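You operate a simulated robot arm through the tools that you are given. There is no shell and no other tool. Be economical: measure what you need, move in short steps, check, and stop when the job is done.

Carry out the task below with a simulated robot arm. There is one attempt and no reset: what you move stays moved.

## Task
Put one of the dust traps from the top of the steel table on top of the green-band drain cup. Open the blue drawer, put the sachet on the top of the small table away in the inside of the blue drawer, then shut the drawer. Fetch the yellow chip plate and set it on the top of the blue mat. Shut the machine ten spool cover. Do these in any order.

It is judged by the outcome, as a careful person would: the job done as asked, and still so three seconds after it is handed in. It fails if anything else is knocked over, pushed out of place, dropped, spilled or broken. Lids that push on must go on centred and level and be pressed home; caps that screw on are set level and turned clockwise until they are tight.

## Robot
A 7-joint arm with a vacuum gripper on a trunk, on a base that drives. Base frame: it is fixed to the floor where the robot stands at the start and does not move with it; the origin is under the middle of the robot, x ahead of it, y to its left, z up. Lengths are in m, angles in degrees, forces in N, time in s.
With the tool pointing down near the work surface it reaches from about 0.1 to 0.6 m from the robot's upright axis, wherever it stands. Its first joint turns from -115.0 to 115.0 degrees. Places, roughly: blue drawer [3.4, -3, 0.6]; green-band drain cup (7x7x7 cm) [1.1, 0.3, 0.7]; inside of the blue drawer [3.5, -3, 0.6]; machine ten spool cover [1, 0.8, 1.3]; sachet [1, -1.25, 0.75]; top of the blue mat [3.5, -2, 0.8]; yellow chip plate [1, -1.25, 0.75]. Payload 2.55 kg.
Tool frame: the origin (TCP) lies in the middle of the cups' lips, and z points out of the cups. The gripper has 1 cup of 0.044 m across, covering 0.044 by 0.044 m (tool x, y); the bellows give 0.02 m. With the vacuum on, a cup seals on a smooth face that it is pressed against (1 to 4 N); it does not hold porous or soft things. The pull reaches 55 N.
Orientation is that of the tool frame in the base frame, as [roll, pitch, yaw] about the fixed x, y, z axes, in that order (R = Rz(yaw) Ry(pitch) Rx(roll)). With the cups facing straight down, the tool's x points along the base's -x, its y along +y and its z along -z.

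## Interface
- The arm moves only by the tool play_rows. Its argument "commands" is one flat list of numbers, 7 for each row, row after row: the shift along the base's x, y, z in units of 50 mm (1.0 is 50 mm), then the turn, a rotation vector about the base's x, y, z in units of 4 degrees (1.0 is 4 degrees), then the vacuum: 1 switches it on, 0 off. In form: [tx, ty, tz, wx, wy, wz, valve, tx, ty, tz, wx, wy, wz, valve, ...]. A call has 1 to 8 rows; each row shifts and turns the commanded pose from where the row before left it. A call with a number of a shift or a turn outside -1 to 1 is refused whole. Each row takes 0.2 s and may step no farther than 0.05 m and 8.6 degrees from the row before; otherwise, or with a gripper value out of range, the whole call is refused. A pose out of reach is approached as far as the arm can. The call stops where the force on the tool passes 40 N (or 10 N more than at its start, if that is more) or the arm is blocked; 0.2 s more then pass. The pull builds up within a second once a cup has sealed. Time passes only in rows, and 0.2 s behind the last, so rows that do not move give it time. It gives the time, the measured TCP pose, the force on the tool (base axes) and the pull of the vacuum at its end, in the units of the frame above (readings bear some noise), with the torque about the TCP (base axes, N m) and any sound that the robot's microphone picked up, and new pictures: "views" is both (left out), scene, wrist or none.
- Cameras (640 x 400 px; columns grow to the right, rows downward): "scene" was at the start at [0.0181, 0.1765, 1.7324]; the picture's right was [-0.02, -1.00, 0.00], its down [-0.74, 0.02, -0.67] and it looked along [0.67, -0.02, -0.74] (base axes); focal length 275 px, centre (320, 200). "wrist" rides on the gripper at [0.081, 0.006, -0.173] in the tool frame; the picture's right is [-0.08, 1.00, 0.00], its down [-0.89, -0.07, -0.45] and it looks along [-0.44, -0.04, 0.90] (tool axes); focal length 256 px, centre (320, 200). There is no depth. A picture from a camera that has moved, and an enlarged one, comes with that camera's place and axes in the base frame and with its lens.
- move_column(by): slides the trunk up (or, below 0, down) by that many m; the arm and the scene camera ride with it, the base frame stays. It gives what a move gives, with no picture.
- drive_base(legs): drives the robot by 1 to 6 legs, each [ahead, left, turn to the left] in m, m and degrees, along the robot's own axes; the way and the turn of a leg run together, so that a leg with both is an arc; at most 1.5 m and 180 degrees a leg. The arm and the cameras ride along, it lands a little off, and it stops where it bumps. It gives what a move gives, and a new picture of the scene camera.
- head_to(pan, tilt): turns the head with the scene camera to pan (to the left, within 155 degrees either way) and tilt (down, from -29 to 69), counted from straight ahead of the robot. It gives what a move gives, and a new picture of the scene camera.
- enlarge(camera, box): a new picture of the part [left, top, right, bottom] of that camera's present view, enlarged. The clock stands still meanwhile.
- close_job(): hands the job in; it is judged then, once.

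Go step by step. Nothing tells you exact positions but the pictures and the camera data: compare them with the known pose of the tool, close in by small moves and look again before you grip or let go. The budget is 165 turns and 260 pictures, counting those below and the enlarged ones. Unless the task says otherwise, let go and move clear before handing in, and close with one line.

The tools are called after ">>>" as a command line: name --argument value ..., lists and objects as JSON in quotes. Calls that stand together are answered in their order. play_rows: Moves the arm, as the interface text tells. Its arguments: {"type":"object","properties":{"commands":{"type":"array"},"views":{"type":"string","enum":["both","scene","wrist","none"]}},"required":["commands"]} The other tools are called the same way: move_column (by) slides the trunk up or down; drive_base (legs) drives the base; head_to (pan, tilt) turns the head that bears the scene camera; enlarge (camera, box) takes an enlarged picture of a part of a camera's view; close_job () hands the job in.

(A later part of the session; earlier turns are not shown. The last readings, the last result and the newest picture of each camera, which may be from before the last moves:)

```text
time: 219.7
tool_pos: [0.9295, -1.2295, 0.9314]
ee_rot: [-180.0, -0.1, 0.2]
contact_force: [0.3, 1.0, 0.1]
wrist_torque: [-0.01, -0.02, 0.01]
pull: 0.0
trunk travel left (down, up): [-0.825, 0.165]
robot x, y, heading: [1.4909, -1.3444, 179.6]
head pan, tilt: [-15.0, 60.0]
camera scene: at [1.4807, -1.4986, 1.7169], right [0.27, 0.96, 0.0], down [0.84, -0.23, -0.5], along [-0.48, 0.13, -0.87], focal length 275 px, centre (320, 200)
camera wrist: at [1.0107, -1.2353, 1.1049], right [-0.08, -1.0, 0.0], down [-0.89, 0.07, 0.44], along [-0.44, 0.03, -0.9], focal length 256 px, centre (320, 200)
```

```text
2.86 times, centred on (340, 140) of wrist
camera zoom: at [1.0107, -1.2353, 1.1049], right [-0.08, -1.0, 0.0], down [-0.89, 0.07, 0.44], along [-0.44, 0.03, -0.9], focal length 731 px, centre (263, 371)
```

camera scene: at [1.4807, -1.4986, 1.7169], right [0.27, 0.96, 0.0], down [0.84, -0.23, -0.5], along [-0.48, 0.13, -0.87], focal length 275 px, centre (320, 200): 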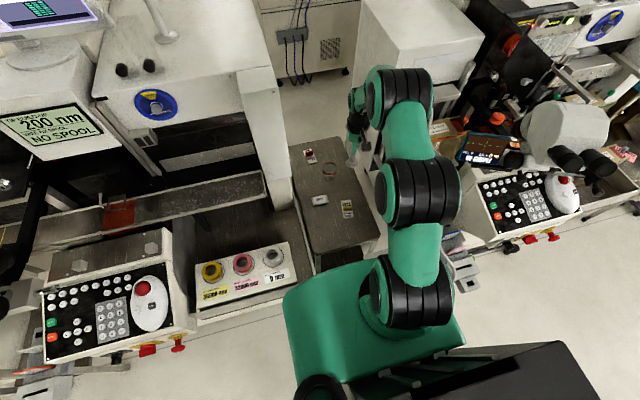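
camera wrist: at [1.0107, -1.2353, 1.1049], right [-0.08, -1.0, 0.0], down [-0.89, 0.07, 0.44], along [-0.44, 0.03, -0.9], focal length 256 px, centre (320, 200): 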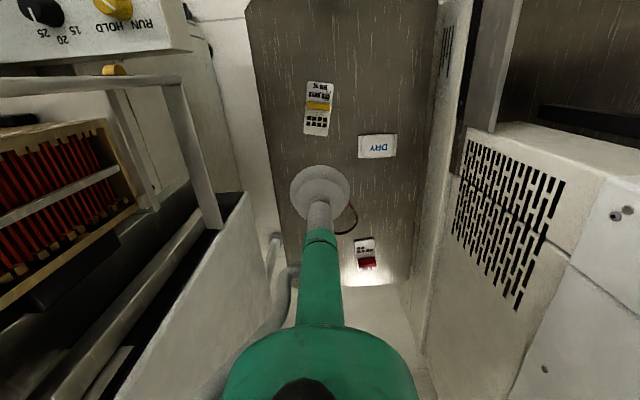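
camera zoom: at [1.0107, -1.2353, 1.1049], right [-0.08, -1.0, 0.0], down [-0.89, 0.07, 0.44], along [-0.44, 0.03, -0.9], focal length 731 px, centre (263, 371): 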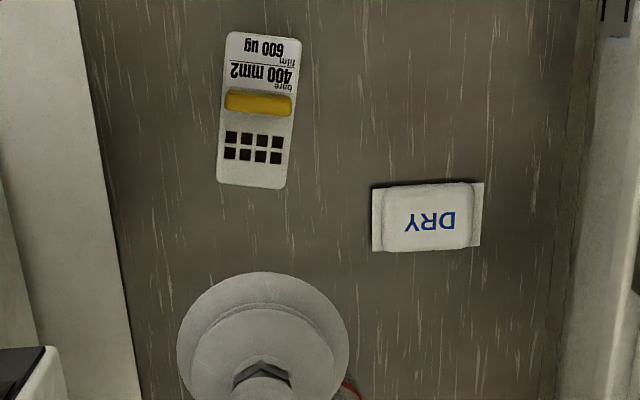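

>>> move_column --by -0.235

>>> play_rows --commands '[0, 0.06, 0, 0, 0, 0, 0]'

>>> enlarge --camera "wrist" --box '[260, 110, 380, 210]'

```text
time: 222.2
tool_pos: [0.9314, -1.2289, 0.6985]
ee_rot: [-180.0, 0.0, 0.3]
contact_force: [0.6, 0.2, 0.2]
wrist_torque: [-0.02, 0.01, -0.02]
pull: 0.0
trunk travel left (down, up): [-0.59, 0.4]
robot x, y, heading: [1.4907, -1.3381, 179.6]
head pan, tilt: [-15.0, 60.0]
```

```text
time: 222.6
tool_pos: [0.9323, -1.2258, 0.6988]
ee_rot: [180.0, -0.1, 0.2]
contact_force: [-0.3, 0.2, 0.5]
wrist_torque: [0.0, -0.01, 0.0]
pull: 0.0
trunk travel left (down, up): [-0.59, 0.4]
robot x, y, heading: [1.4882, -1.3377, 179.5]
head pan, tilt: [-15.0, 60.0]
camera scene: at [1.4831, -1.4987, 1.4819], right [0.27, 0.96, 0.0], down [0.83, -0.23, -0.5], along [-0.48, 0.13, -0.87], focal length 275 px, centre (320, 200)
camera wrist: at [1.0132, -1.2322, 0.8713], right [-0.08, -1.0, 0.0], down [-0.89, 0.07, 0.45], along [-0.44, 0.03, -0.9], focal length 256 px, centre (320, 200)
```

scene: 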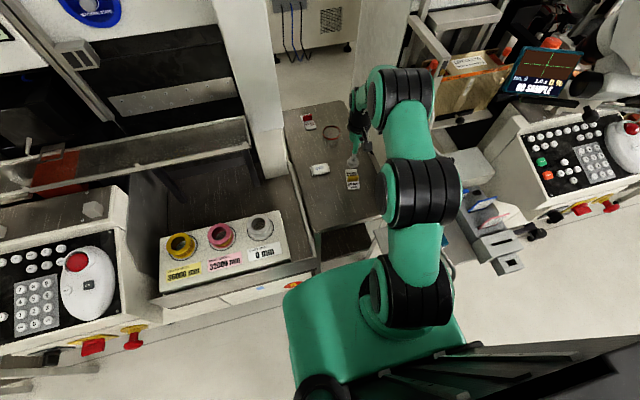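
wrist: 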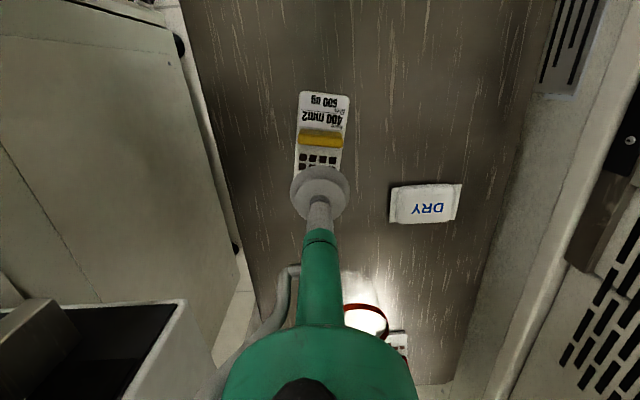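

```text
4.00 times, centred on (320, 160) of wrist
camera zoom: at [1.0132, -1.2322, 0.8713], right [-0.08, -1.0, 0.0], down [-0.89, 0.07, 0.45], along [-0.44, 0.03, -0.9], focal length 1024 px, centre (320, 360)
```

zoom: 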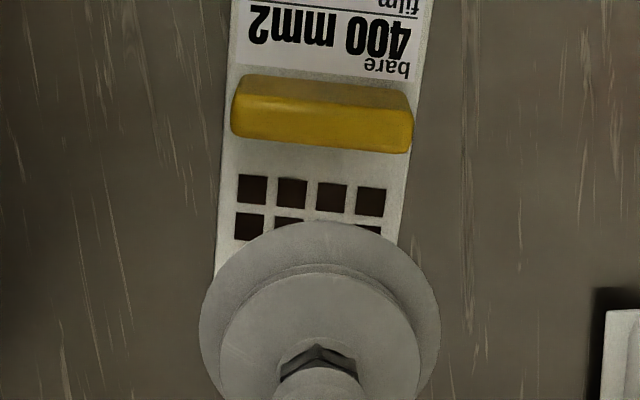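

>>> play_rows --commands '[-0.07, 0.04, -0.8, 0, 0, 0, 1, 0, 0, -0.5, 0, 0, 0, 1, 0, 0, -0.2, 0, 0, 0, 1, 0, 0, -0.1, 0, 0, 0, 1, 0, 0, 0, 0, 0, 0, 1]' --views "none"

```text
time: 223.8
tool_pos: [0.9311, -1.2249, 0.6235]
ee_rot: [-179.8, 0.4, 0.1]
contact_force: [12.2, -6.9, 32.3]
wrist_torque: [-0.17, -0.34, -0.11]
pull: 55.3
trunk travel left (down, up): [-0.59, 0.4]
robot x, y, heading: [1.4903, -1.3411, 179.8]
head pan, tilt: [-15.0, 60.0]
```

Sealed. Lifting.

>>> play_rows --commands '[0, 0, 0.2, 0, 0, 0, 1, 0, 0, 0.4, 0, 0, 0, 1, 0, 0, 0.6, 0, 0, 0, 1, 0, 0, 0, 0, 0, 0, 1]' --views "wrist"

>>> move_column --by 0.235

```text
time: 224.8
tool_pos: [0.9304, -1.2269, 0.6781]
ee_rot: [180.0, 0.0, 0.2]
contact_force: [0.0, 0.0, -0.6]
wrist_torque: [0.0, -0.04, -0.07]
pull: 54.7
trunk travel left (down, up): [-0.59, 0.4]
robot x, y, heading: [1.4885, -1.3439, 179.5]
head pan, tilt: [-15.0, 60.0]
camera wrist: at [1.0117, -1.2323, 0.852], right [-0.08, -1.0, 0.0], down [-0.89, 0.07, 0.45], along [-0.44, 0.03, -0.9], focal length 256 px, centre (320, 200)
```

wrist: 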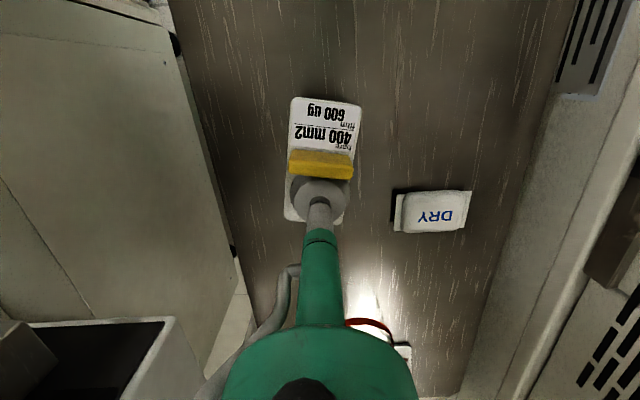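

```text
time: 227.2
tool_pos: [0.9295, -1.2252, 0.9137]
ee_rot: [-179.9, 0.0, 0.2]
contact_force: [-0.1, 0.5, -0.7]
wrist_torque: [0.0, -0.02, -0.03]
pull: 54.9
trunk travel left (down, up): [-0.825, 0.165]
robot x, y, heading: [1.4902, -1.3415, 179.7]
head pan, tilt: [-15.0, 60.0]
```

Plate is held. Retract, back out, and turn to the mat bench.

>>> play_rows --commands '[0.6, -0.3, 0.4, 0, 0, 0, 1, 0.6, -0.4, 0.4, 0, 0, 0, 1, 0.6, -0.4, 0.4, 0, 0, 0, 1, 0.6, -0.4, 0.4, 0, 0, 0, 1, 0.6, -0.4, 0.4, 0, 0, 0, 1, 0.6, -0.2, 0.4, 0, 0, 0, 1]' --views "none"

>>> drive_base --legs '[[-0.6, 0, 0], [0, 0, 90], [0, 0, 90]]'

>>> head_to --pan -10 --tilt 40

```text
time: 228.6
tool_pos: [1.1143, -1.3311, 1.0369]
ee_rot: [180.0, 0.1, 0.1]
contact_force: [0.4, 0.0, -0.8]
wrist_torque: [-0.01, 0.01, -0.06]
pull: 55.3
trunk travel left (down, up): [-0.825, 0.165]
robot x, y, heading: [1.4866, -1.3388, 179.4]
head pan, tilt: [-15.0, 60.0]
```

```text
time: 239.6
tool_pos: [2.4641, -1.3659, 1.0359]
ee_rot: [179.9, -0.1, 178.3]
contact_force: [-0.4, -0.1, -0.2]
wrist_torque: [-0.02, 0.06, -0.01]
pull: 54.9
trunk travel left (down, up): [-0.825, 0.165]
robot x, y, heading: [2.0869, -1.3417, -2.2]
head pan, tilt: [-15.0, 60.0]
camera scene: at [2.0966, -1.1815, 1.7169], right [-0.3, -0.95, 0.0], down [-0.83, 0.26, -0.5], along [0.48, -0.15, -0.87], focal length 275 px, centre (320, 200)
```

scene: 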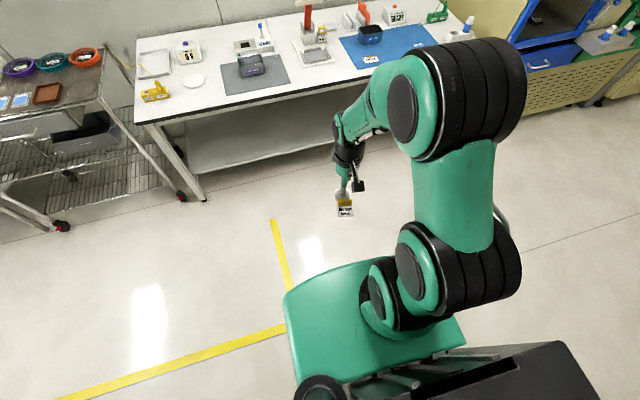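

```text
time: 240.4
tool_pos: [2.4643, -1.3643, 1.0355]
ee_rot: [-180.0, 0.1, 178.3]
contact_force: [-0.3, -0.5, -1.1]
wrist_torque: [0.01, 0.02, -0.06]
pull: 54.9
trunk travel left (down, up): [-0.825, 0.165]
robot x, y, heading: [2.0877, -1.3405, -2.5]
head pan, tilt: [-10.0, 40.0]
camera scene: at [2.116, -1.1799, 1.7436], right [-0.21, -0.98, 0.0], down [-0.63, 0.14, -0.77], along [0.75, -0.16, -0.64], focal length 275 px, centre (320, 200)
```

scene: 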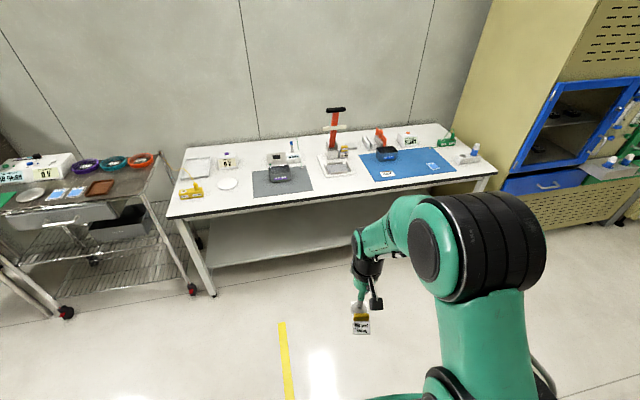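

>>> drive_base --legs '[[0.2, -0.7, 2.5], [0.3, 0, 0]]'

>>> head_to --pan 0 --tilt 40

>>> enlarge --camera "scene" --box '[200, 60, 480, 240]'

```text
time: 246.1
tool_pos: [2.9494, -2.0572, 1.0361]
ee_rot: [-180.0, 0.0, -178.2]
contact_force: [-0.2, 0.7, -2.0]
wrist_torque: [-0.01, 0.03, -0.03]
pull: 54.8
trunk travel left (down, up): [-0.825, 0.165]
robot x, y, heading: [2.5675, -2.0547, 1.1]
head pan, tilt: [-10.0, 40.0]
camera scene: at [2.5906, -1.8931, 1.7436], right [-0.15, -0.99, 0.0], down [-0.64, 0.1, -0.77], along [0.76, -0.12, -0.64], focal length 275 px, centre (320, 200)
```

scene: 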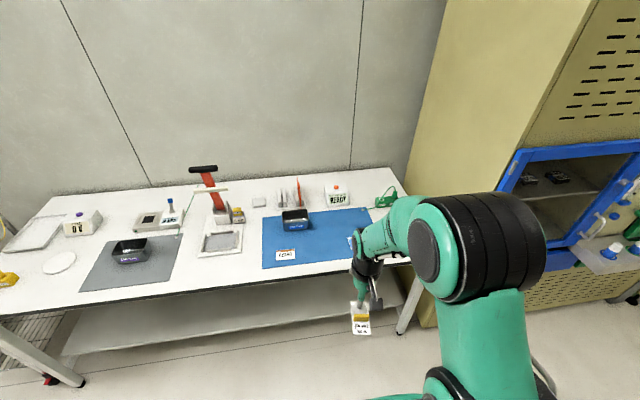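

```text
time: 246.8
tool_pos: [2.9479, -2.0568, 1.0368]
ee_rot: [-180.0, -0.1, -178.2]
contact_force: [1.4, -0.5, -0.7]
wrist_torque: [0.02, 0.0, -0.03]
pull: 54.2
trunk travel left (down, up): [-0.825, 0.165]
robot x, y, heading: [2.5713, -2.0547, 1.2]
head pan, tilt: [0.0, 40.0]
camera scene: at [2.5905, -1.8785, 1.7436], right [0.02, -1.0, 0.0], down [-0.64, -0.01, -0.77], along [0.77, 0.01, -0.64], focal length 275 px, centre (320, 200)
```

scene: 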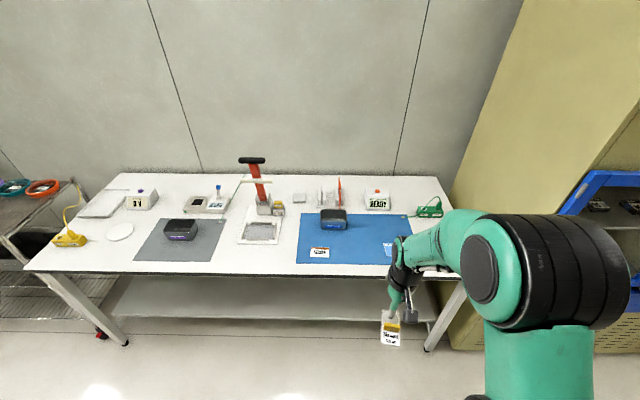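

```text
2.22 times, centred on (340, 150) of scene
camera zoom: at [2.5905, -1.8785, 1.7436], right [0.02, -1.0, 0.0], down [-0.64, -0.01, -0.77], along [0.77, 0.01, -0.64], focal length 612 px, centre (276, 311)
```

zoom: 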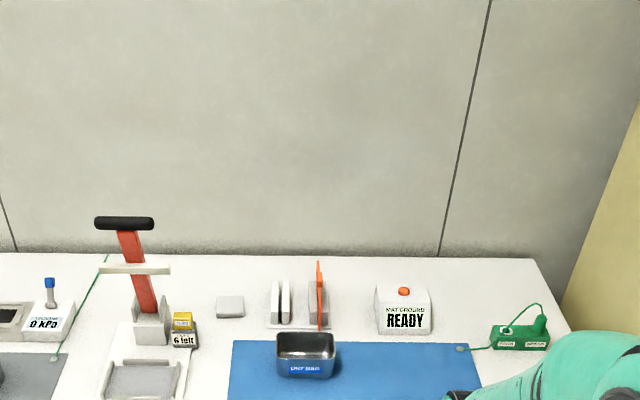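

The mat spans about x 3.32–3.6, y −2.3…−1.77, with a free middle near (3.42,−2.07). Driving closer.

>>> drive_base --legs '[[0.29, 0, -1]]'

>>> play_rows --commands '[0.3, -0.2, -0.2, 0, 0, 0, 1]'

```text
time: 248.8
tool_pos: [3.2337, -2.0601, 1.0365]
ee_rot: [179.9, -0.1, -179.0]
contact_force: [0.1, 0.1, -0.8]
wrist_torque: [-0.01, 0.03, -0.05]
pull: 54.5
trunk travel left (down, up): [-0.825, 0.165]
robot x, y, heading: [2.8494, -2.0525, 0.6]
head pan, tilt: [0.0, 40.0]
camera scene: at [2.8783, -1.8753, 1.7436], right [0.0, -1.0, 0.0], down [-0.64, 0.0, -0.77], along [0.77, 0.0, -0.64], focal length 275 px, centre (320, 200)
```

scene: 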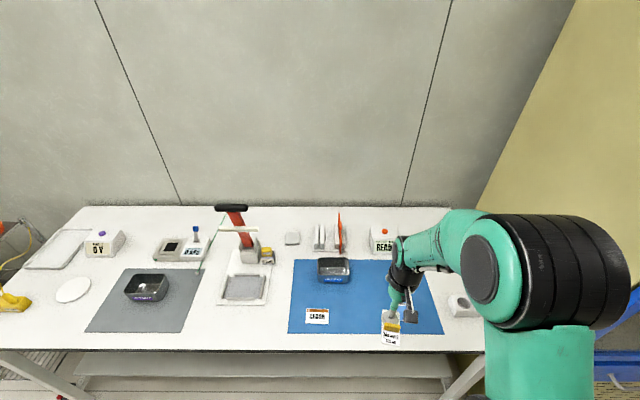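

```text
time: 249.2
tool_pos: [3.2474, -2.0706, 1.0259]
ee_rot: [179.9, -0.1, -178.9]
contact_force: [1.1, -0.2, 0.1]
wrist_torque: [0.02, 0.01, -0.06]
pull: 55.0
trunk travel left (down, up): [-0.825, 0.165]
robot x, y, heading: [2.8528, -2.0491, 0.3]
head pan, tilt: [0.0, 40.0]
camera scene: at [2.8789, -1.876, 1.7437], right [0.0, -1.0, 0.0], down [-0.64, 0.0, -0.77], along [0.77, 0.0, -0.64], focal length 275 px, centre (320, 200)
camera wrist: at [3.1676, -2.0654, 1.1994], right [0.06, 1.0, 0.0], down [0.89, -0.06, 0.44], along [0.44, -0.03, -0.9], focal length 256 px, centre (320, 200)
```

scene: 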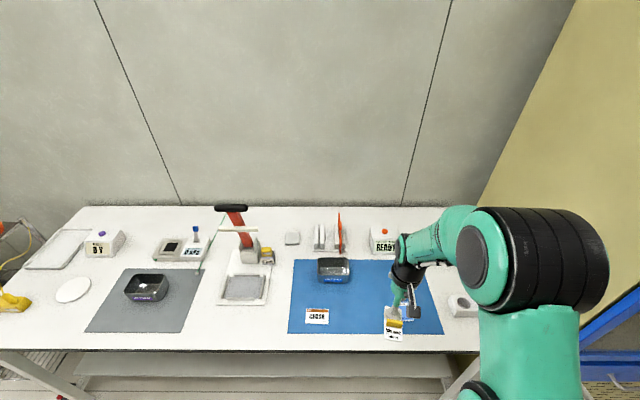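
wrist: 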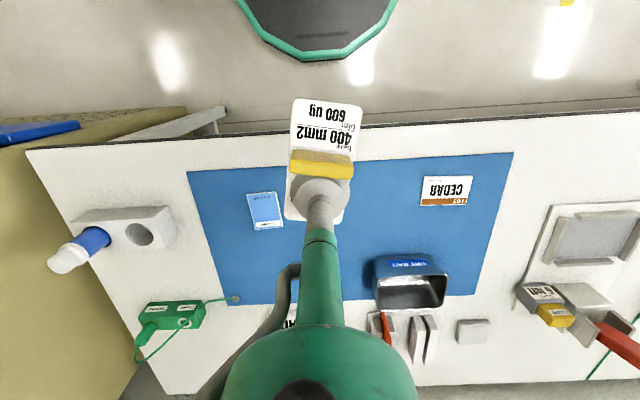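

>>> play_rows --commands '[0.65, 0.2, -0.3, 0, 0, 0, 1, 0.65, 0.2, -0.3, 0, 0, 0, 1, 0.65, 0.2, -0.4, 0, 0, 0, 1, 0.65, 0.2, -0.5, 0, 0, 0, 1, 0.65, 0, -0.5, 0, 0, 0, 1]'

```text
time: 250.4
tool_pos: [3.4122, -2.0299, 0.9239]
ee_rot: [-179.9, 0.1, -179.1]
contact_force: [0.1, -0.1, -1.0]
wrist_torque: [0.02, 0.06, -0.06]
pull: 54.8
trunk travel left (down, up): [-0.825, 0.165]
robot x, y, heading: [2.8516, -2.0523, 0.4]
head pan, tilt: [0.0, 40.0]
camera scene: at [2.8795, -1.8756, 1.7437], right [0.0, -1.0, 0.0], down [-0.64, 0.0, -0.77], along [0.77, 0.0, -0.64], focal length 275 px, centre (320, 200)
camera wrist: at [3.3311, -2.0253, 1.098], right [0.06, 1.0, 0.0], down [0.89, -0.06, 0.45], along [0.44, -0.03, -0.9], focal length 256 px, centre (320, 200)
```

scene: 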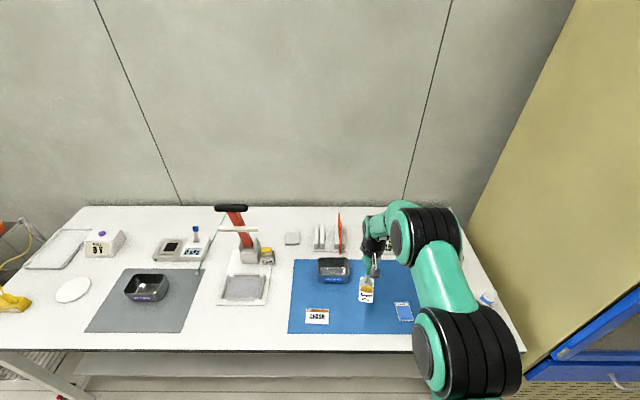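
wrist: 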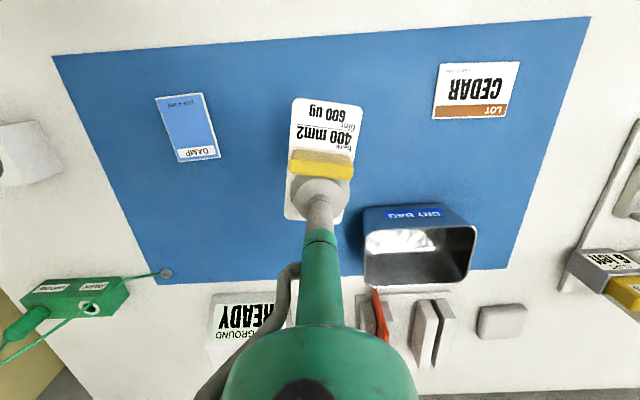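

Clear spot below. Shifting 1 cm from the tin and lowering to contact.

>>> play_rows --commands '[-0.1, -0.25, -0.5, 0, 0, 0, 1, 0, 0, -0.5, 0, 0, 0, 1, 0, 0, -0.3, 0, 0, 0, 1, 0, 0, -0.1, 0, 0, 0, 1, 0, 0, 0, 0, 0, 0, 1]' --views "wrist"

```text
time: 251.6
tool_pos: [3.4035, -2.0423, 0.8565]
ee_rot: [-180.0, 0.0, -179.1]
contact_force: [-0.9, 0.0, -0.1]
wrist_torque: [-0.02, 0.0, -0.04]
pull: 54.9
trunk travel left (down, up): [-0.825, 0.165]
robot x, y, heading: [2.852, -2.0547, 0.4]
head pan, tilt: [0.0, 40.0]
camera wrist: at [3.323, -2.0371, 1.0289], right [0.06, 1.0, 0.0], down [0.89, -0.06, 0.45], along [0.45, -0.03, -0.9], focal length 256 px, centre (320, 200)
```

wrist: 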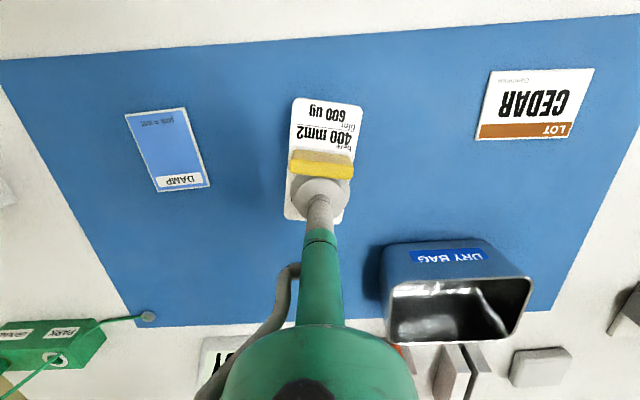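

>>> play_rows --commands '[0, 0, -0.3, 0, 0, 0, 1, 0, 0, -0.2, 0, 0, 0, 1, 0, 0, -0.1, 0, 0, 0, 1, 0, 0, 0, 0, 0, 0, 1]' --views "none"

>>> enlarge --camera "wrist" --box '[240, 60, 400, 260]'

```text
time: 252.6
tool_pos: [3.4046, -2.0413, 0.8251]
ee_rot: [-180.0, 0.0, -179.1]
contact_force: [-0.2, -0.8, -0.9]
wrist_torque: [0.03, 0.01, 0.01]
pull: 55.1
trunk travel left (down, up): [-0.825, 0.165]
robot x, y, heading: [2.8555, -2.0537, 0.5]
head pan, tilt: [0.0, 40.0]
```

```text
2.00 times, centred on (320, 160) of wrist
camera zoom: at [3.324, -2.0364, 0.9989], right [0.06, 1.0, 0.0], down [0.89, -0.06, 0.45], along [0.45, -0.03, -0.9], focal length 512 px, centre (320, 280)
```

zoom: 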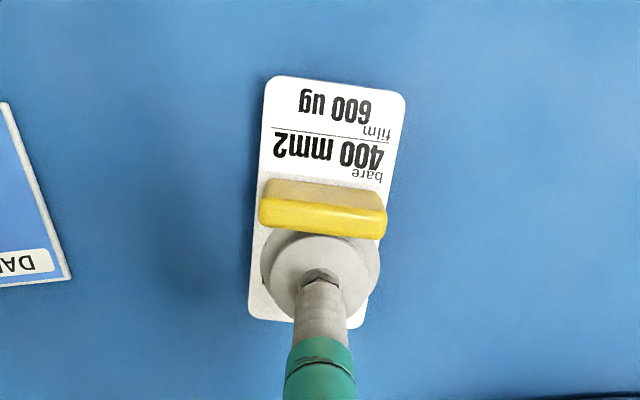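

>>> play_rows --commands '[0, 0, -0.15, 0, 0, 0, 1, 0, 0, -0.1, 0, 0, 0, 1, 0, 0, 0, 0, 0, 0, 1]' --views "none"

```text
time: 253.4
tool_pos: [3.4059, -2.041, 0.8157]
ee_rot: [179.9, -0.1, -179.1]
contact_force: [0.1, -0.4, -0.3]
wrist_torque: [0.02, -0.03, -0.03]
pull: 54.9
trunk travel left (down, up): [-0.825, 0.165]
robot x, y, heading: [2.854, -2.0515, 0.4]
head pan, tilt: [0.0, 40.0]
```

>>> play_rows --commands '[0, 0, -0.1, 0, 0, 0, 1, 0, 0, -0.08, 0, 0, 0, 1, 0, 0, 0, 0, 0, 0, 1]' --views "none"

```text
time: 254.2
tool_pos: [3.4041, -2.0406, 0.808]
ee_rot: [-180.0, 0.2, -179.1]
contact_force: [-9.6, 4.2, 18.6]
wrist_torque: [0.06, 0.39, -0.07]
pull: 55.1
trunk travel left (down, up): [-0.825, 0.165]
robot x, y, heading: [2.8541, -2.0533, 0.3]
head pan, tilt: [0.0, 40.0]
```

Contact. Release and lift.

>>> play_rows --commands '[0, 0, 0.06, 0, 0, 0, 0, 0, 0, 0, 0, 0, 0, 0, 0, 0, 0, 0, 0, 0, 0, 0, 0, 0, 0, 0, 0, 0, 0, 0, 0.1, 0, 0, 0, 0, 0, 0, 0.3, 0, 0, 0, 0, 0, 0, 0.9, 0, 0, 0, 0, 0, 0, 0.9, 0, 0, 0, 0]' --views "wrist"

```text
time: 256.0
tool_pos: [3.4047, -2.0399, 0.916]
ee_rot: [179.9, 0.0, -179.0]
contact_force: [-0.4, 0.1, 0.1]
wrist_torque: [0.01, -0.03, 0.04]
pull: 0.1
trunk travel left (down, up): [-0.825, 0.165]
robot x, y, heading: [2.8537, -2.0551, 0.4]
head pan, tilt: [0.0, 40.0]
camera wrist: at [3.3232, -2.0351, 1.089], right [0.06, 1.0, 0.0], down [0.89, -0.06, 0.45], along [0.44, -0.03, -0.9], focal length 256 px, centre (320, 200)
```

wrist: 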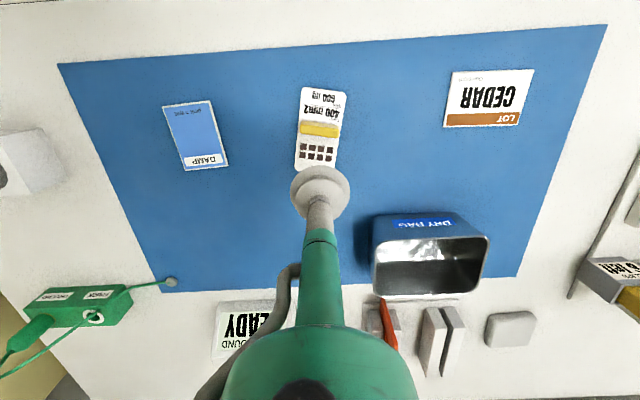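

The yellow plate rests on the blue mat. Next the drawer: retract, back up, and move to face the cabinet.

>>> play_rows --commands '[0, 0, 0.9, 0, 0, 0, 0, -0.6, 0, 0.7, 0, 0, 0, 0, -0.7, 0, 0.4, 0, 0, 0, 0, -0.7, 0, 0.3, 0, 0, 0, 0, -0.7, 0, 0, 0, 0, 0]' --views "none"

>>> drive_base --legs '[[-0.55, 0, 0], [0, -0.9, 0]]'

>>> head_to --pan 0 --tilt 40

>>> enlarge --camera "scene" --box '[180, 120, 460, 300]'

```text
refused: commands must hold 7 numbers for each row
```

```text
time: 263.4
tool_pos: [2.8696, -2.9241, 0.9155]
ee_rot: [-179.9, 0.0, -178.1]
contact_force: [-0.1, 0.3, 1.1]
wrist_torque: [0.02, -0.03, -0.01]
pull: 0.2
trunk travel left (down, up): [-0.825, 0.165]
robot x, y, heading: [2.3186, -2.9474, 1.2]
head pan, tilt: [0.0, 40.0]
camera scene: at [2.3403, -2.77, 1.7437], right [0.02, -1.0, 0.0], down [-0.64, -0.01, -0.77], along [0.77, 0.02, -0.64], focal length 275 px, centre (320, 200)
```

scene: 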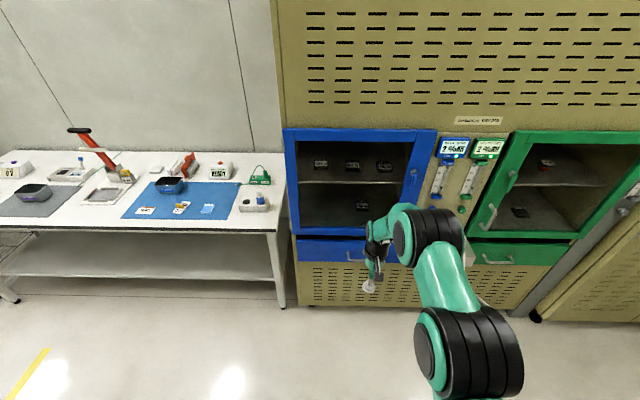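

```text
time: 264.0
tool_pos: [2.8703, -2.9259, 0.9156]
ee_rot: [-179.9, -0.1, -178.1]
contact_force: [-0.4, -0.1, 1.1]
wrist_torque: [-0.04, 0.01, -0.03]
pull: 0.1
trunk travel left (down, up): [-0.825, 0.165]
robot x, y, heading: [2.3169, -2.9503, 1.4]
head pan, tilt: [0.0, 40.0]
camera scene: at [2.3403, -2.7696, 1.7436], right [0.02, -1.0, 0.0], down [-0.64, -0.01, -0.77], along [0.77, 0.02, -0.64], focal length 275 px, centre (320, 200)
```

scene: 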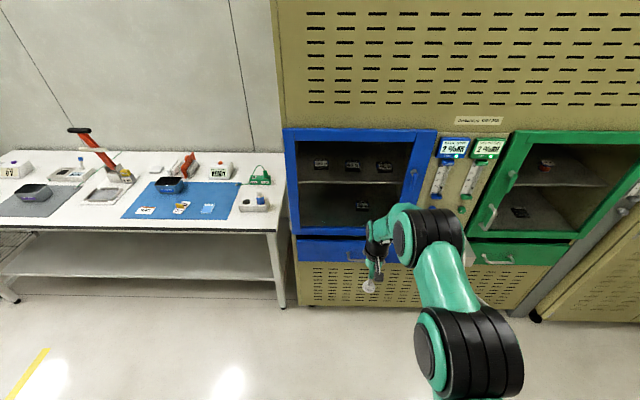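

```text
2.22 times, centred on (320, 210) of scene
camera zoom: at [2.3403, -2.7696, 1.7436], right [0.02, -1.0, 0.0], down [-0.64, -0.01, -0.77], along [0.77, 0.02, -0.64], focal length 612 px, centre (320, 178)
```

zoom: 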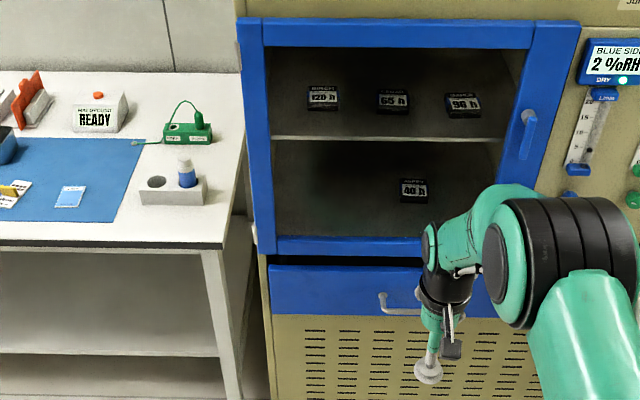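

>>> play_rows --commands '[-0.6, -0.6, 0.5, 0, 0, 0, 0, -0.6, -0.6, 0.5, 0, 0, 0, 0, -0.6, -0.6, 0.5, 0, 0, 0, 0, -0.6, -0.6, 0.3, 0, 0, 0, 0]' --views "none"

>>> drive_base --legs '[[0, 0.15, -1]]'

>>> enlarge --camera "scene" --box '[260, 190, 480, 330]'

```text
time: 265.0
tool_pos: [2.7487, -3.0478, 1.0056]
ee_rot: [-180.0, 0.0, -178.1]
contact_force: [0.8, 0.4, 0.5]
wrist_torque: [0.01, -0.03, -0.02]
pull: 0.1
trunk travel left (down, up): [-0.825, 0.165]
robot x, y, heading: [2.3221, -2.9456, 1.0]
head pan, tilt: [0.0, 40.0]
```

```text
time: 266.4
tool_pos: [2.7469, -2.8998, 1.006]
ee_rot: [-179.9, 0.1, -178.9]
contact_force: [-0.3, 0.2, -0.3]
wrist_torque: [-0.01, -0.01, -0.01]
pull: 0.1
trunk travel left (down, up): [-0.825, 0.165]
robot x, y, heading: [2.319, -2.7948, 0.5]
head pan, tilt: [0.0, 40.0]
camera scene: at [2.3406, -2.6159, 1.7435], right [0.01, -1.0, 0.0], down [-0.64, -0.01, -0.77], along [0.77, 0.0, -0.64], focal length 275 px, centre (320, 200)
```

scene: 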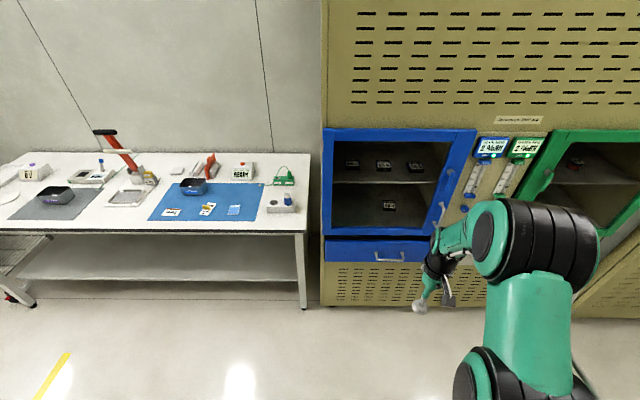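

```text
2.86 times, centred on (370, 260) of scene
camera zoom: at [2.3406, -2.6159, 1.7435], right [0.01, -1.0, 0.0], down [-0.64, -0.01, -0.77], along [0.77, 0.0, -0.64], focal length 786 px, centre (177, 29)
```

zoom: 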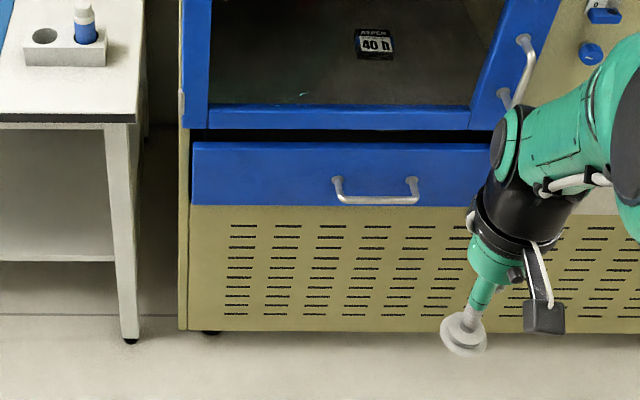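

The drawer front spans z≈0.50–0.68 at x≈3.30, centred on y≈−2.98, with the handle at z≈0.57. I'll turn the tool horizontal to suck onto the face above the handle.

>>> play_rows --commands '[0, 0, 0, 0, -1, 0, 0, 0, 0, 0, 0, -1, 0, 0, 0, 0, 0, 0, -1, 0, 0, 0, 0, 0, 0, -1, 0, 0, 0, 0, 0, 0, -1, 0, 0, 0, 0, 0, 0, -1, 0, 0, 0, 0, 0, 0, -1, 0, 0, 0, 0, 0, 0, -1, 0, 0]' --views "none"

>>> play_rows --commands '[0, 0, 0, 0, -1, 0, 0, 0, 0, 0, 0, -1, 0, 0, 0, 0, 0, 0, -1, 0, 0, 0, 0, 0, 0, -1, 0, 0, 0, 0, 0, 0, -1, 0, 0, 0, 0, 0, 0, -1, 0, 0, 0, 0, 0, 0, -1, 0, 0, 0, 0, 0, 0, -1, 0, 0]' --views "none"

>>> play_rows --commands '[0, 0, 0, 0, -1, 0, 0, 0, 0, 0, 0, -1, 0, 0, 0, 0, 0, 0, -1, 0, 0, 0, 0, 0, 0, -1, 0, 0, 0, 0, 0, 0, -1, 0, 0, 0, 0, 0, 0, -1, 0, 0]'

```text
time: 268.2
tool_pos: [2.7468, -2.8931, 1.0055]
ee_rot: [179.0, 27.1, -178.8]
contact_force: [0.2, -0.3, -0.3]
wrist_torque: [-0.02, -0.02, 0.01]
pull: 0.0
out of reach, approached as far as the arm can: row 7, 8
trunk travel left (down, up): [-0.825, 0.165]
robot x, y, heading: [2.3159, -2.7972, 0.1]
head pan, tilt: [0.0, 40.0]
```

```text
time: 270.0
tool_pos: [2.7466, -2.8857, 1.0033]
ee_rot: [177.7, 54.9, -178.5]
contact_force: [-0.3, -0.1, 0.0]
wrist_torque: [0.02, 0.0, -0.02]
pull: 0.1
out of reach, approached as far as the arm can: row 2
trunk travel left (down, up): [-0.825, 0.165]
robot x, y, heading: [2.3181, -2.7956, 0.2]
head pan, tilt: [0.0, 40.0]
```

```text
time: 271.4
tool_pos: [2.7637, -2.9041, 1.0126]
ee_rot: [179.3, 61.0, -177.2]
contact_force: [-1.1, -0.5, 0.5]
wrist_torque: [-0.02, -0.03, 0.01]
pull: 0.1
out of reach, approached as far as the arm can: row 1, 2, 3, 4, 5, 6
trunk travel left (down, up): [-0.825, 0.165]
robot x, y, heading: [2.3146, -2.7975, 0.3]
head pan, tilt: [0.0, 40.0]
camera scene: at [2.3405, -2.6171, 1.7436], right [0.01, -1.0, 0.0], down [-0.64, 0.0, -0.77], along [0.77, 0.01, -0.64], focal length 275 px, centre (320, 200)
camera wrist: at [2.5733, -2.9085, 1.0275], right [-0.02, 1.0, 0.08], down [0.05, -0.07, 1.0], along [1.0, 0.02, -0.05], focal length 256 px, centre (320, 200)
```

scene: 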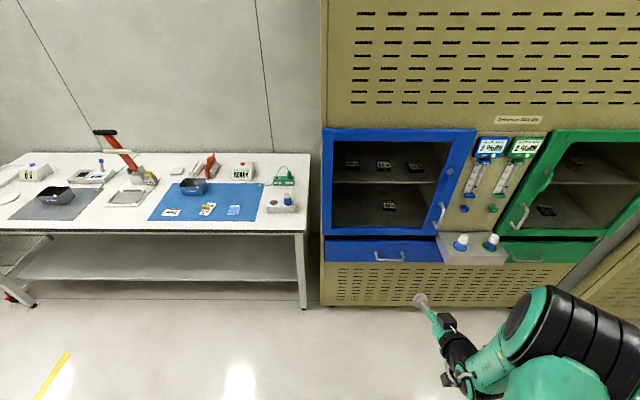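
wrist: 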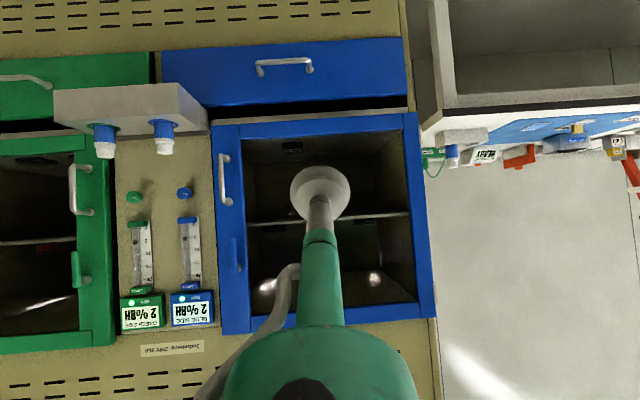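

>>> move_column --by -0.3

>>> play_rows --commands '[0.6, 0.2, 0, 0, -1, 0, 0, 0.6, 0.2, 0, 0, -1, 0, 0, 0.6, 0, 0, 0, -1, 0, 0, 0.4, 0, 0, 0, -1, 0, 0, 0.4, 0, 0, 0, -1, 0, 0, 0, 0, 0, 0, -1, 0, 0, 0, 0, 0, 0, -1, 0, 0]'

```text
time: 274.4
tool_pos: [2.762, -2.9034, 0.7153]
ee_rot: [179.3, 61.0, -177.3]
contact_force: [0.8, -0.4, -0.7]
wrist_torque: [0.02, -0.01, -0.02]
pull: 0.2
trunk travel left (down, up): [-0.525, 0.465]
robot x, y, heading: [2.3167, -2.7965, 0.6]
head pan, tilt: [0.0, 40.0]
```

```text
time: 276.0
tool_pos: [2.9825, -2.8935, 0.7829]
ee_rot: [-171.0, 83.0, -168.0]
contact_force: [-0.3, -0.1, 0.4]
wrist_torque: [0.04, 0.02, -0.01]
pull: 0.0
out of reach, approached as far as the arm can: row 1, 2, 3, 4, 5, 6, 7
trunk travel left (down, up): [-0.525, 0.465]
robot x, y, heading: [2.3178, -2.7922, 0.2]
head pan, tilt: [0.0, 40.0]
camera scene: at [2.3407, -2.6171, 1.4436], right [0.01, -1.0, 0.0], down [-0.64, 0.0, -0.77], along [0.77, 0.01, -0.64], focal length 275 px, centre (320, 200)
camera wrist: at [2.8027, -2.8973, 0.7227], right [-0.04, 1.0, 0.06], down [-0.33, -0.07, 0.94], along [0.94, 0.02, 0.34], focal length 256 px, centre (320, 200)
```

scene: 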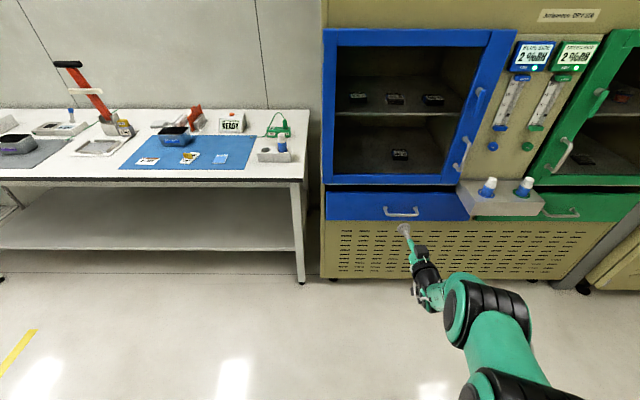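
wrist: 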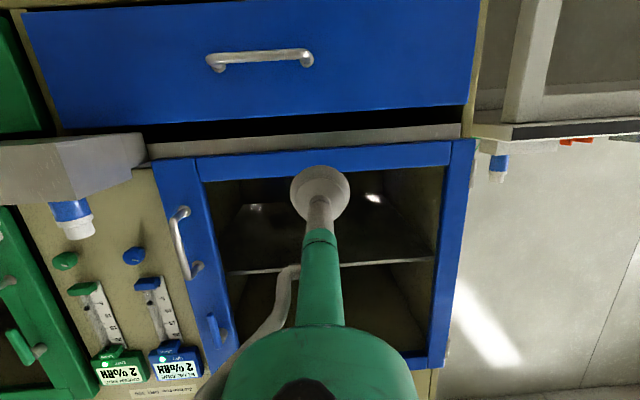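

>>> enlarge --camera "scene" --box '[310, 170, 490, 290]'

```text
3.33 times, centred on (400, 230) of scene
camera zoom: at [2.3407, -2.6171, 1.4436], right [0.01, -1.0, 0.0], down [-0.64, 0.0, -0.77], along [0.77, 0.01, -0.64], focal length 917 px, centre (53, 100)
```

zoom: 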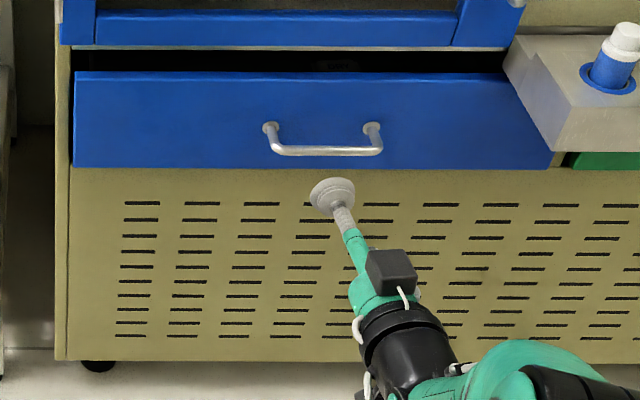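

Face plane x≈3.25, z 0.57–0.73; the handle spans y −2.89…−3.04. I'll aim left of the handle at (3.25,−2.80,0.645). First settle the tool horizontal with a longer reach.

>>> play_rows --commands '[0.7, 0.2, -0.2, 0, 0, 0, 0, 0.7, 0.3, -0.3, 0, 0, 0, 0, 0.7, 0.3, -0.3, 0, 0, 0, 0, 0.5, 0.3, -0.3, 0, 0, 0, 0, 0, 0.3, 0, 0, 0, 0, 0]'

```text
time: 277.2
tool_pos: [3.1136, -2.8283, 0.7266]
ee_rot: [-170.8, 83.8, -167.0]
contact_force: [0.4, 0.3, 0.2]
wrist_torque: [0.0, -0.01, -0.01]
pull: 0.1
out of reach, approached as far as the arm can: row 5
trunk travel left (down, up): [-0.525, 0.465]
robot x, y, heading: [2.3156, -2.797, 0.3]
head pan, tilt: [0.0, 40.0]
camera scene: at [2.3406, -2.6171, 1.4436], right [0.01, -1.0, 0.0], down [-0.64, 0.0, -0.77], along [0.77, 0.01, -0.64], focal length 275 px, centre (320, 200)
camera wrist: at [2.9341, -2.8351, 0.6645], right [-0.06, 1.0, 0.06], down [-0.34, -0.08, 0.94], along [0.94, 0.03, 0.35], focal length 256 px, centre (320, 200)
```

scene: 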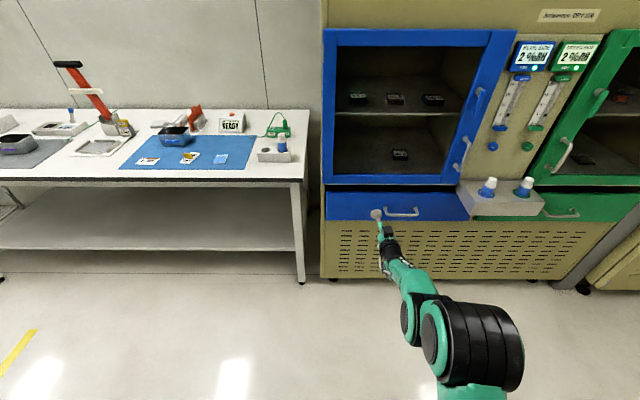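
wrist: 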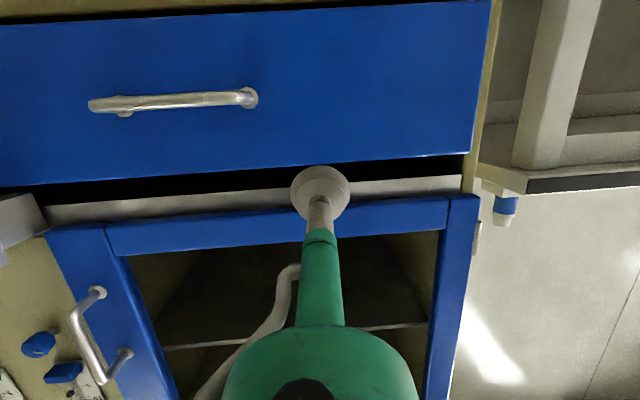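

>>> play_rows --commands '[-0.5, 0.2, -0.5, 0, -0.8, -0.4, 0, -0.5, 0.2, -0.5, 0, -0.7, -0.5, 0, -0.5, 0, -0.5, 0, 0, 0, 0, -0.5, 0, 0, 0, 0, 0, 0]' --views "wrist"

```text
time: 278.2
tool_pos: [3.0385, -2.8911, 0.6782]
ee_rot: [-126.5, 88.0, -126.8]
contact_force: [-0.9, 0.6, 0.6]
wrist_torque: [-0.01, -0.04, 0.02]
pull: 0.0
out of reach, approached as far as the arm can: row 1, 2, 3, 4
trunk travel left (down, up): [-0.525, 0.465]
robot x, y, heading: [2.3186, -2.7923, 0.7]
head pan, tilt: [0.0, 40.0]
camera wrist: at [2.8651, -2.8851, 0.601], right [0.01, 1.0, 0.05], down [-0.43, -0.04, 0.9], along [0.9, -0.03, 0.43], focal length 256 px, centre (320, 200)
```

wrist: 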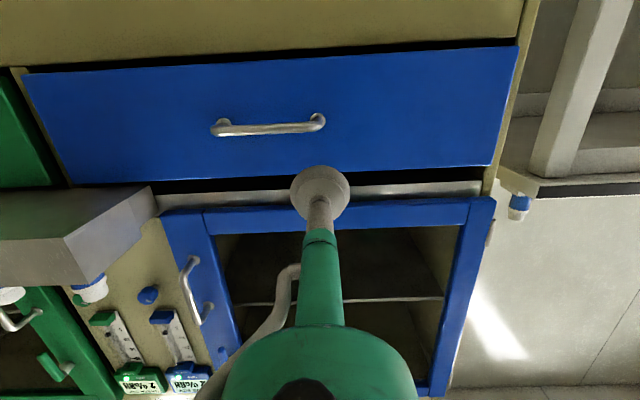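

>>> move_column --by -0.035

>>> drive_base --legs '[[0.12, 0.1, 0]]'

>>> play_rows --commands '[0, 0, 0, 0, 0, 0, 0]'

>>> enlarge --camera "scene" --box '[310, 170, 490, 290]'

```text
time: 279.0
tool_pos: [3.0394, -2.89, 0.6411]
ee_rot: [-126.9, 87.9, -127.2]
contact_force: [0.5, 0.0, 0.0]
wrist_torque: [0.0, 0.01, -0.04]
pull: 0.1
trunk travel left (down, up): [-0.49, 0.5]
robot x, y, heading: [2.3151, -2.7963, 0.7]
head pan, tilt: [0.0, 40.0]
```

```text
time: 280.4
tool_pos: [3.1604, -2.7915, 0.6421]
ee_rot: [-127.6, 88.1, -128.2]
contact_force: [0.1, -0.4, 0.5]
wrist_torque: [0.03, -0.02, 0.0]
pull: 0.1
trunk travel left (down, up): [-0.49, 0.5]
robot x, y, heading: [2.4391, -2.6936, 0.2]
head pan, tilt: [0.0, 40.0]
camera scene: at [2.4625, -2.5139, 1.4086], right [0.0, -1.0, 0.0], down [-0.64, 0.0, -0.77], along [0.77, 0.0, -0.64], focal length 275 px, centre (320, 200)
```

scene: 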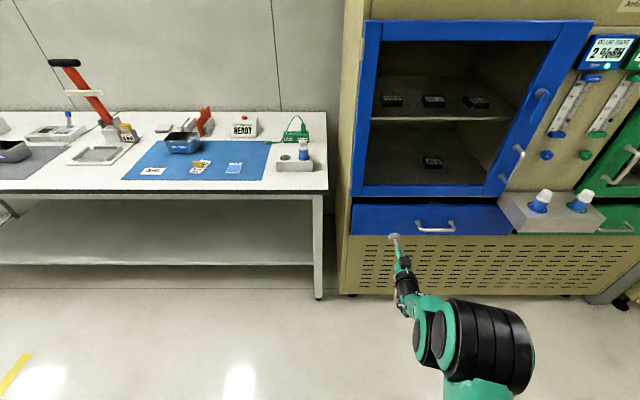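

```text
time: 280.8
tool_pos: [3.1589, -2.7915, 0.6433]
ee_rot: [-127.3, 88.1, -127.9]
contact_force: [0.0, -0.2, 0.6]
wrist_torque: [-0.02, -0.01, -0.01]
pull: 0.1
trunk travel left (down, up): [-0.49, 0.5]
robot x, y, heading: [2.4423, -2.6887, 0.0]
head pan, tilt: [0.0, 40.0]
camera scene: at [2.4621, -2.5142, 1.4086], right [0.0, -1.0, 0.0], down [-0.64, 0.0, -0.77], along [0.77, 0.0, -0.64], focal length 275 px, centre (320, 200)
camera wrist: at [2.9856, -2.7847, 0.5659], right [0.01, 1.0, 0.05], down [-0.43, -0.04, 0.9], along [0.9, -0.03, 0.43], focal length 256 px, centre (320, 200)
```

scene: 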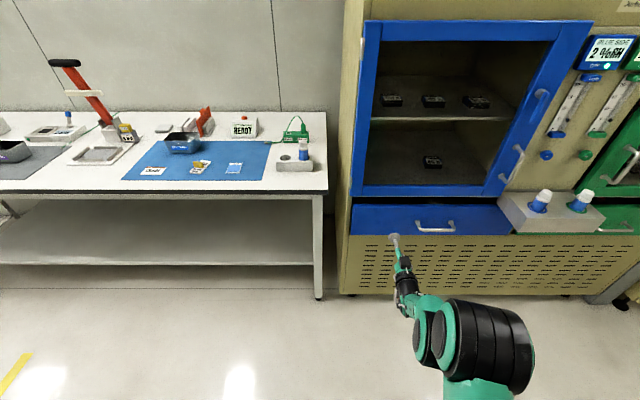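
wrist: 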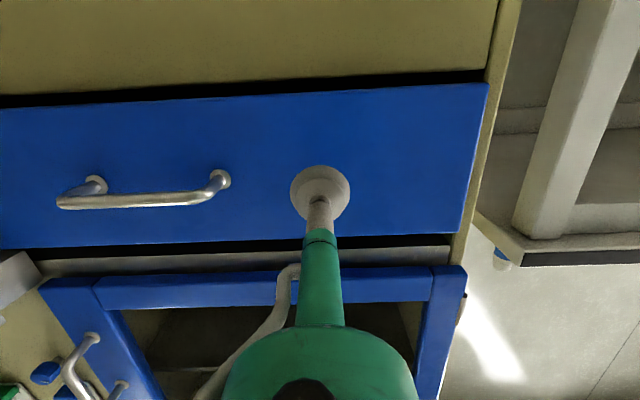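

```text
3.33 times, centred on (400, 230) of scene
camera zoom: at [2.4621, -2.5142, 1.4086], right [0.0, -1.0, 0.0], down [-0.64, 0.0, -0.77], along [0.77, 0.0, -0.64], focal length 917 px, centre (53, 100)
```

zoom: 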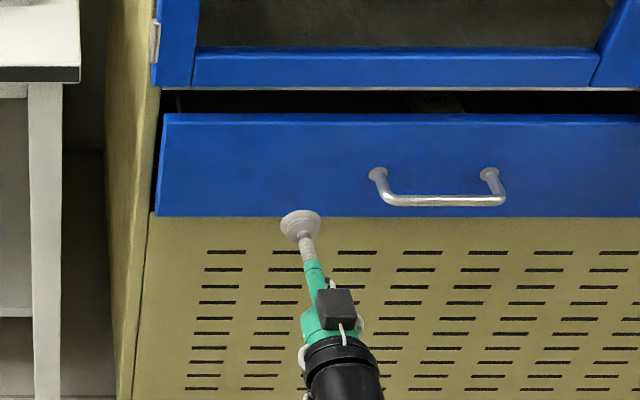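

>>> drive_base --legs '[[0.06, 0, 0]]'

>>> play_rows --commands '[0.2, 0, 0, 0, 0, 0, 1, 0.15, 0, 0, 0, 0, 0, 1, 0.1, 0, 0, 0, 0, 0, 1, 0.1, 0, 0, 0, 0, 0, 1, 0, 0, 0, 0, 0, 0, 1]' --views "wrist"

```text
time: 281.8
tool_pos: [3.2204, -2.7922, 0.6424]
ee_rot: [-128.3, 88.0, -129.0]
contact_force: [-1.1, -0.2, -0.2]
wrist_torque: [0.03, -0.04, -0.01]
pull: 0.2
trunk travel left (down, up): [-0.49, 0.5]
robot x, y, heading: [2.4979, -2.6935, -0.2]
head pan, tilt: [0.0, 40.0]
camera scene: at [2.5232, -2.5141, 1.4086], right [0.0, -1.0, 0.0], down [-0.64, 0.0, -0.77], along [0.77, 0.0, -0.64], focal length 275 px, centre (320, 200)
```

scene: 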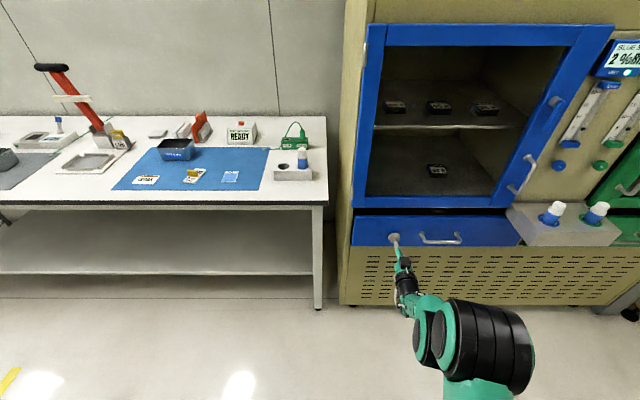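

```text
time: 282.5
tool_pos: [3.2319, -2.7905, 0.6453]
ee_rot: [-118.3, 88.0, -118.6]
contact_force: [-19.7, 1.1, 10.9]
wrist_torque: [0.02, -0.15, 0.28]
pull: 54.7
trunk travel left (down, up): [-0.49, 0.5]
robot x, y, heading: [2.4997, -2.6909, -0.3]
head pan, tilt: [0.0, 40.0]
stopped in row 3: the force on the tool passed its limit (the readings are from after the stop); the commanded pose is now the measured one
camera wrist: at [3.0594, -2.7859, 0.5672], right [0.01, 1.0, 0.05], down [-0.43, -0.04, 0.9], along [0.9, -0.03, 0.43], focal length 256 px, centre (320, 200)
```

wrist: 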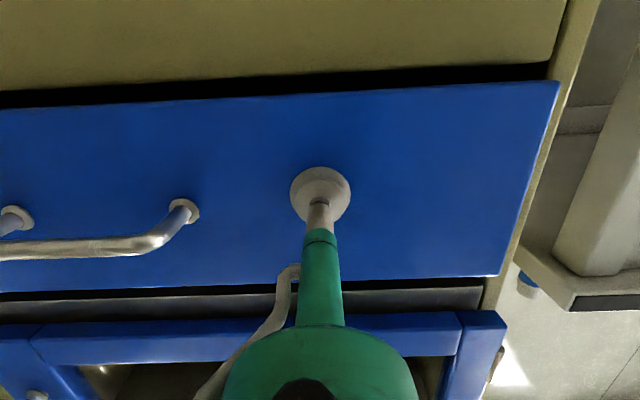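

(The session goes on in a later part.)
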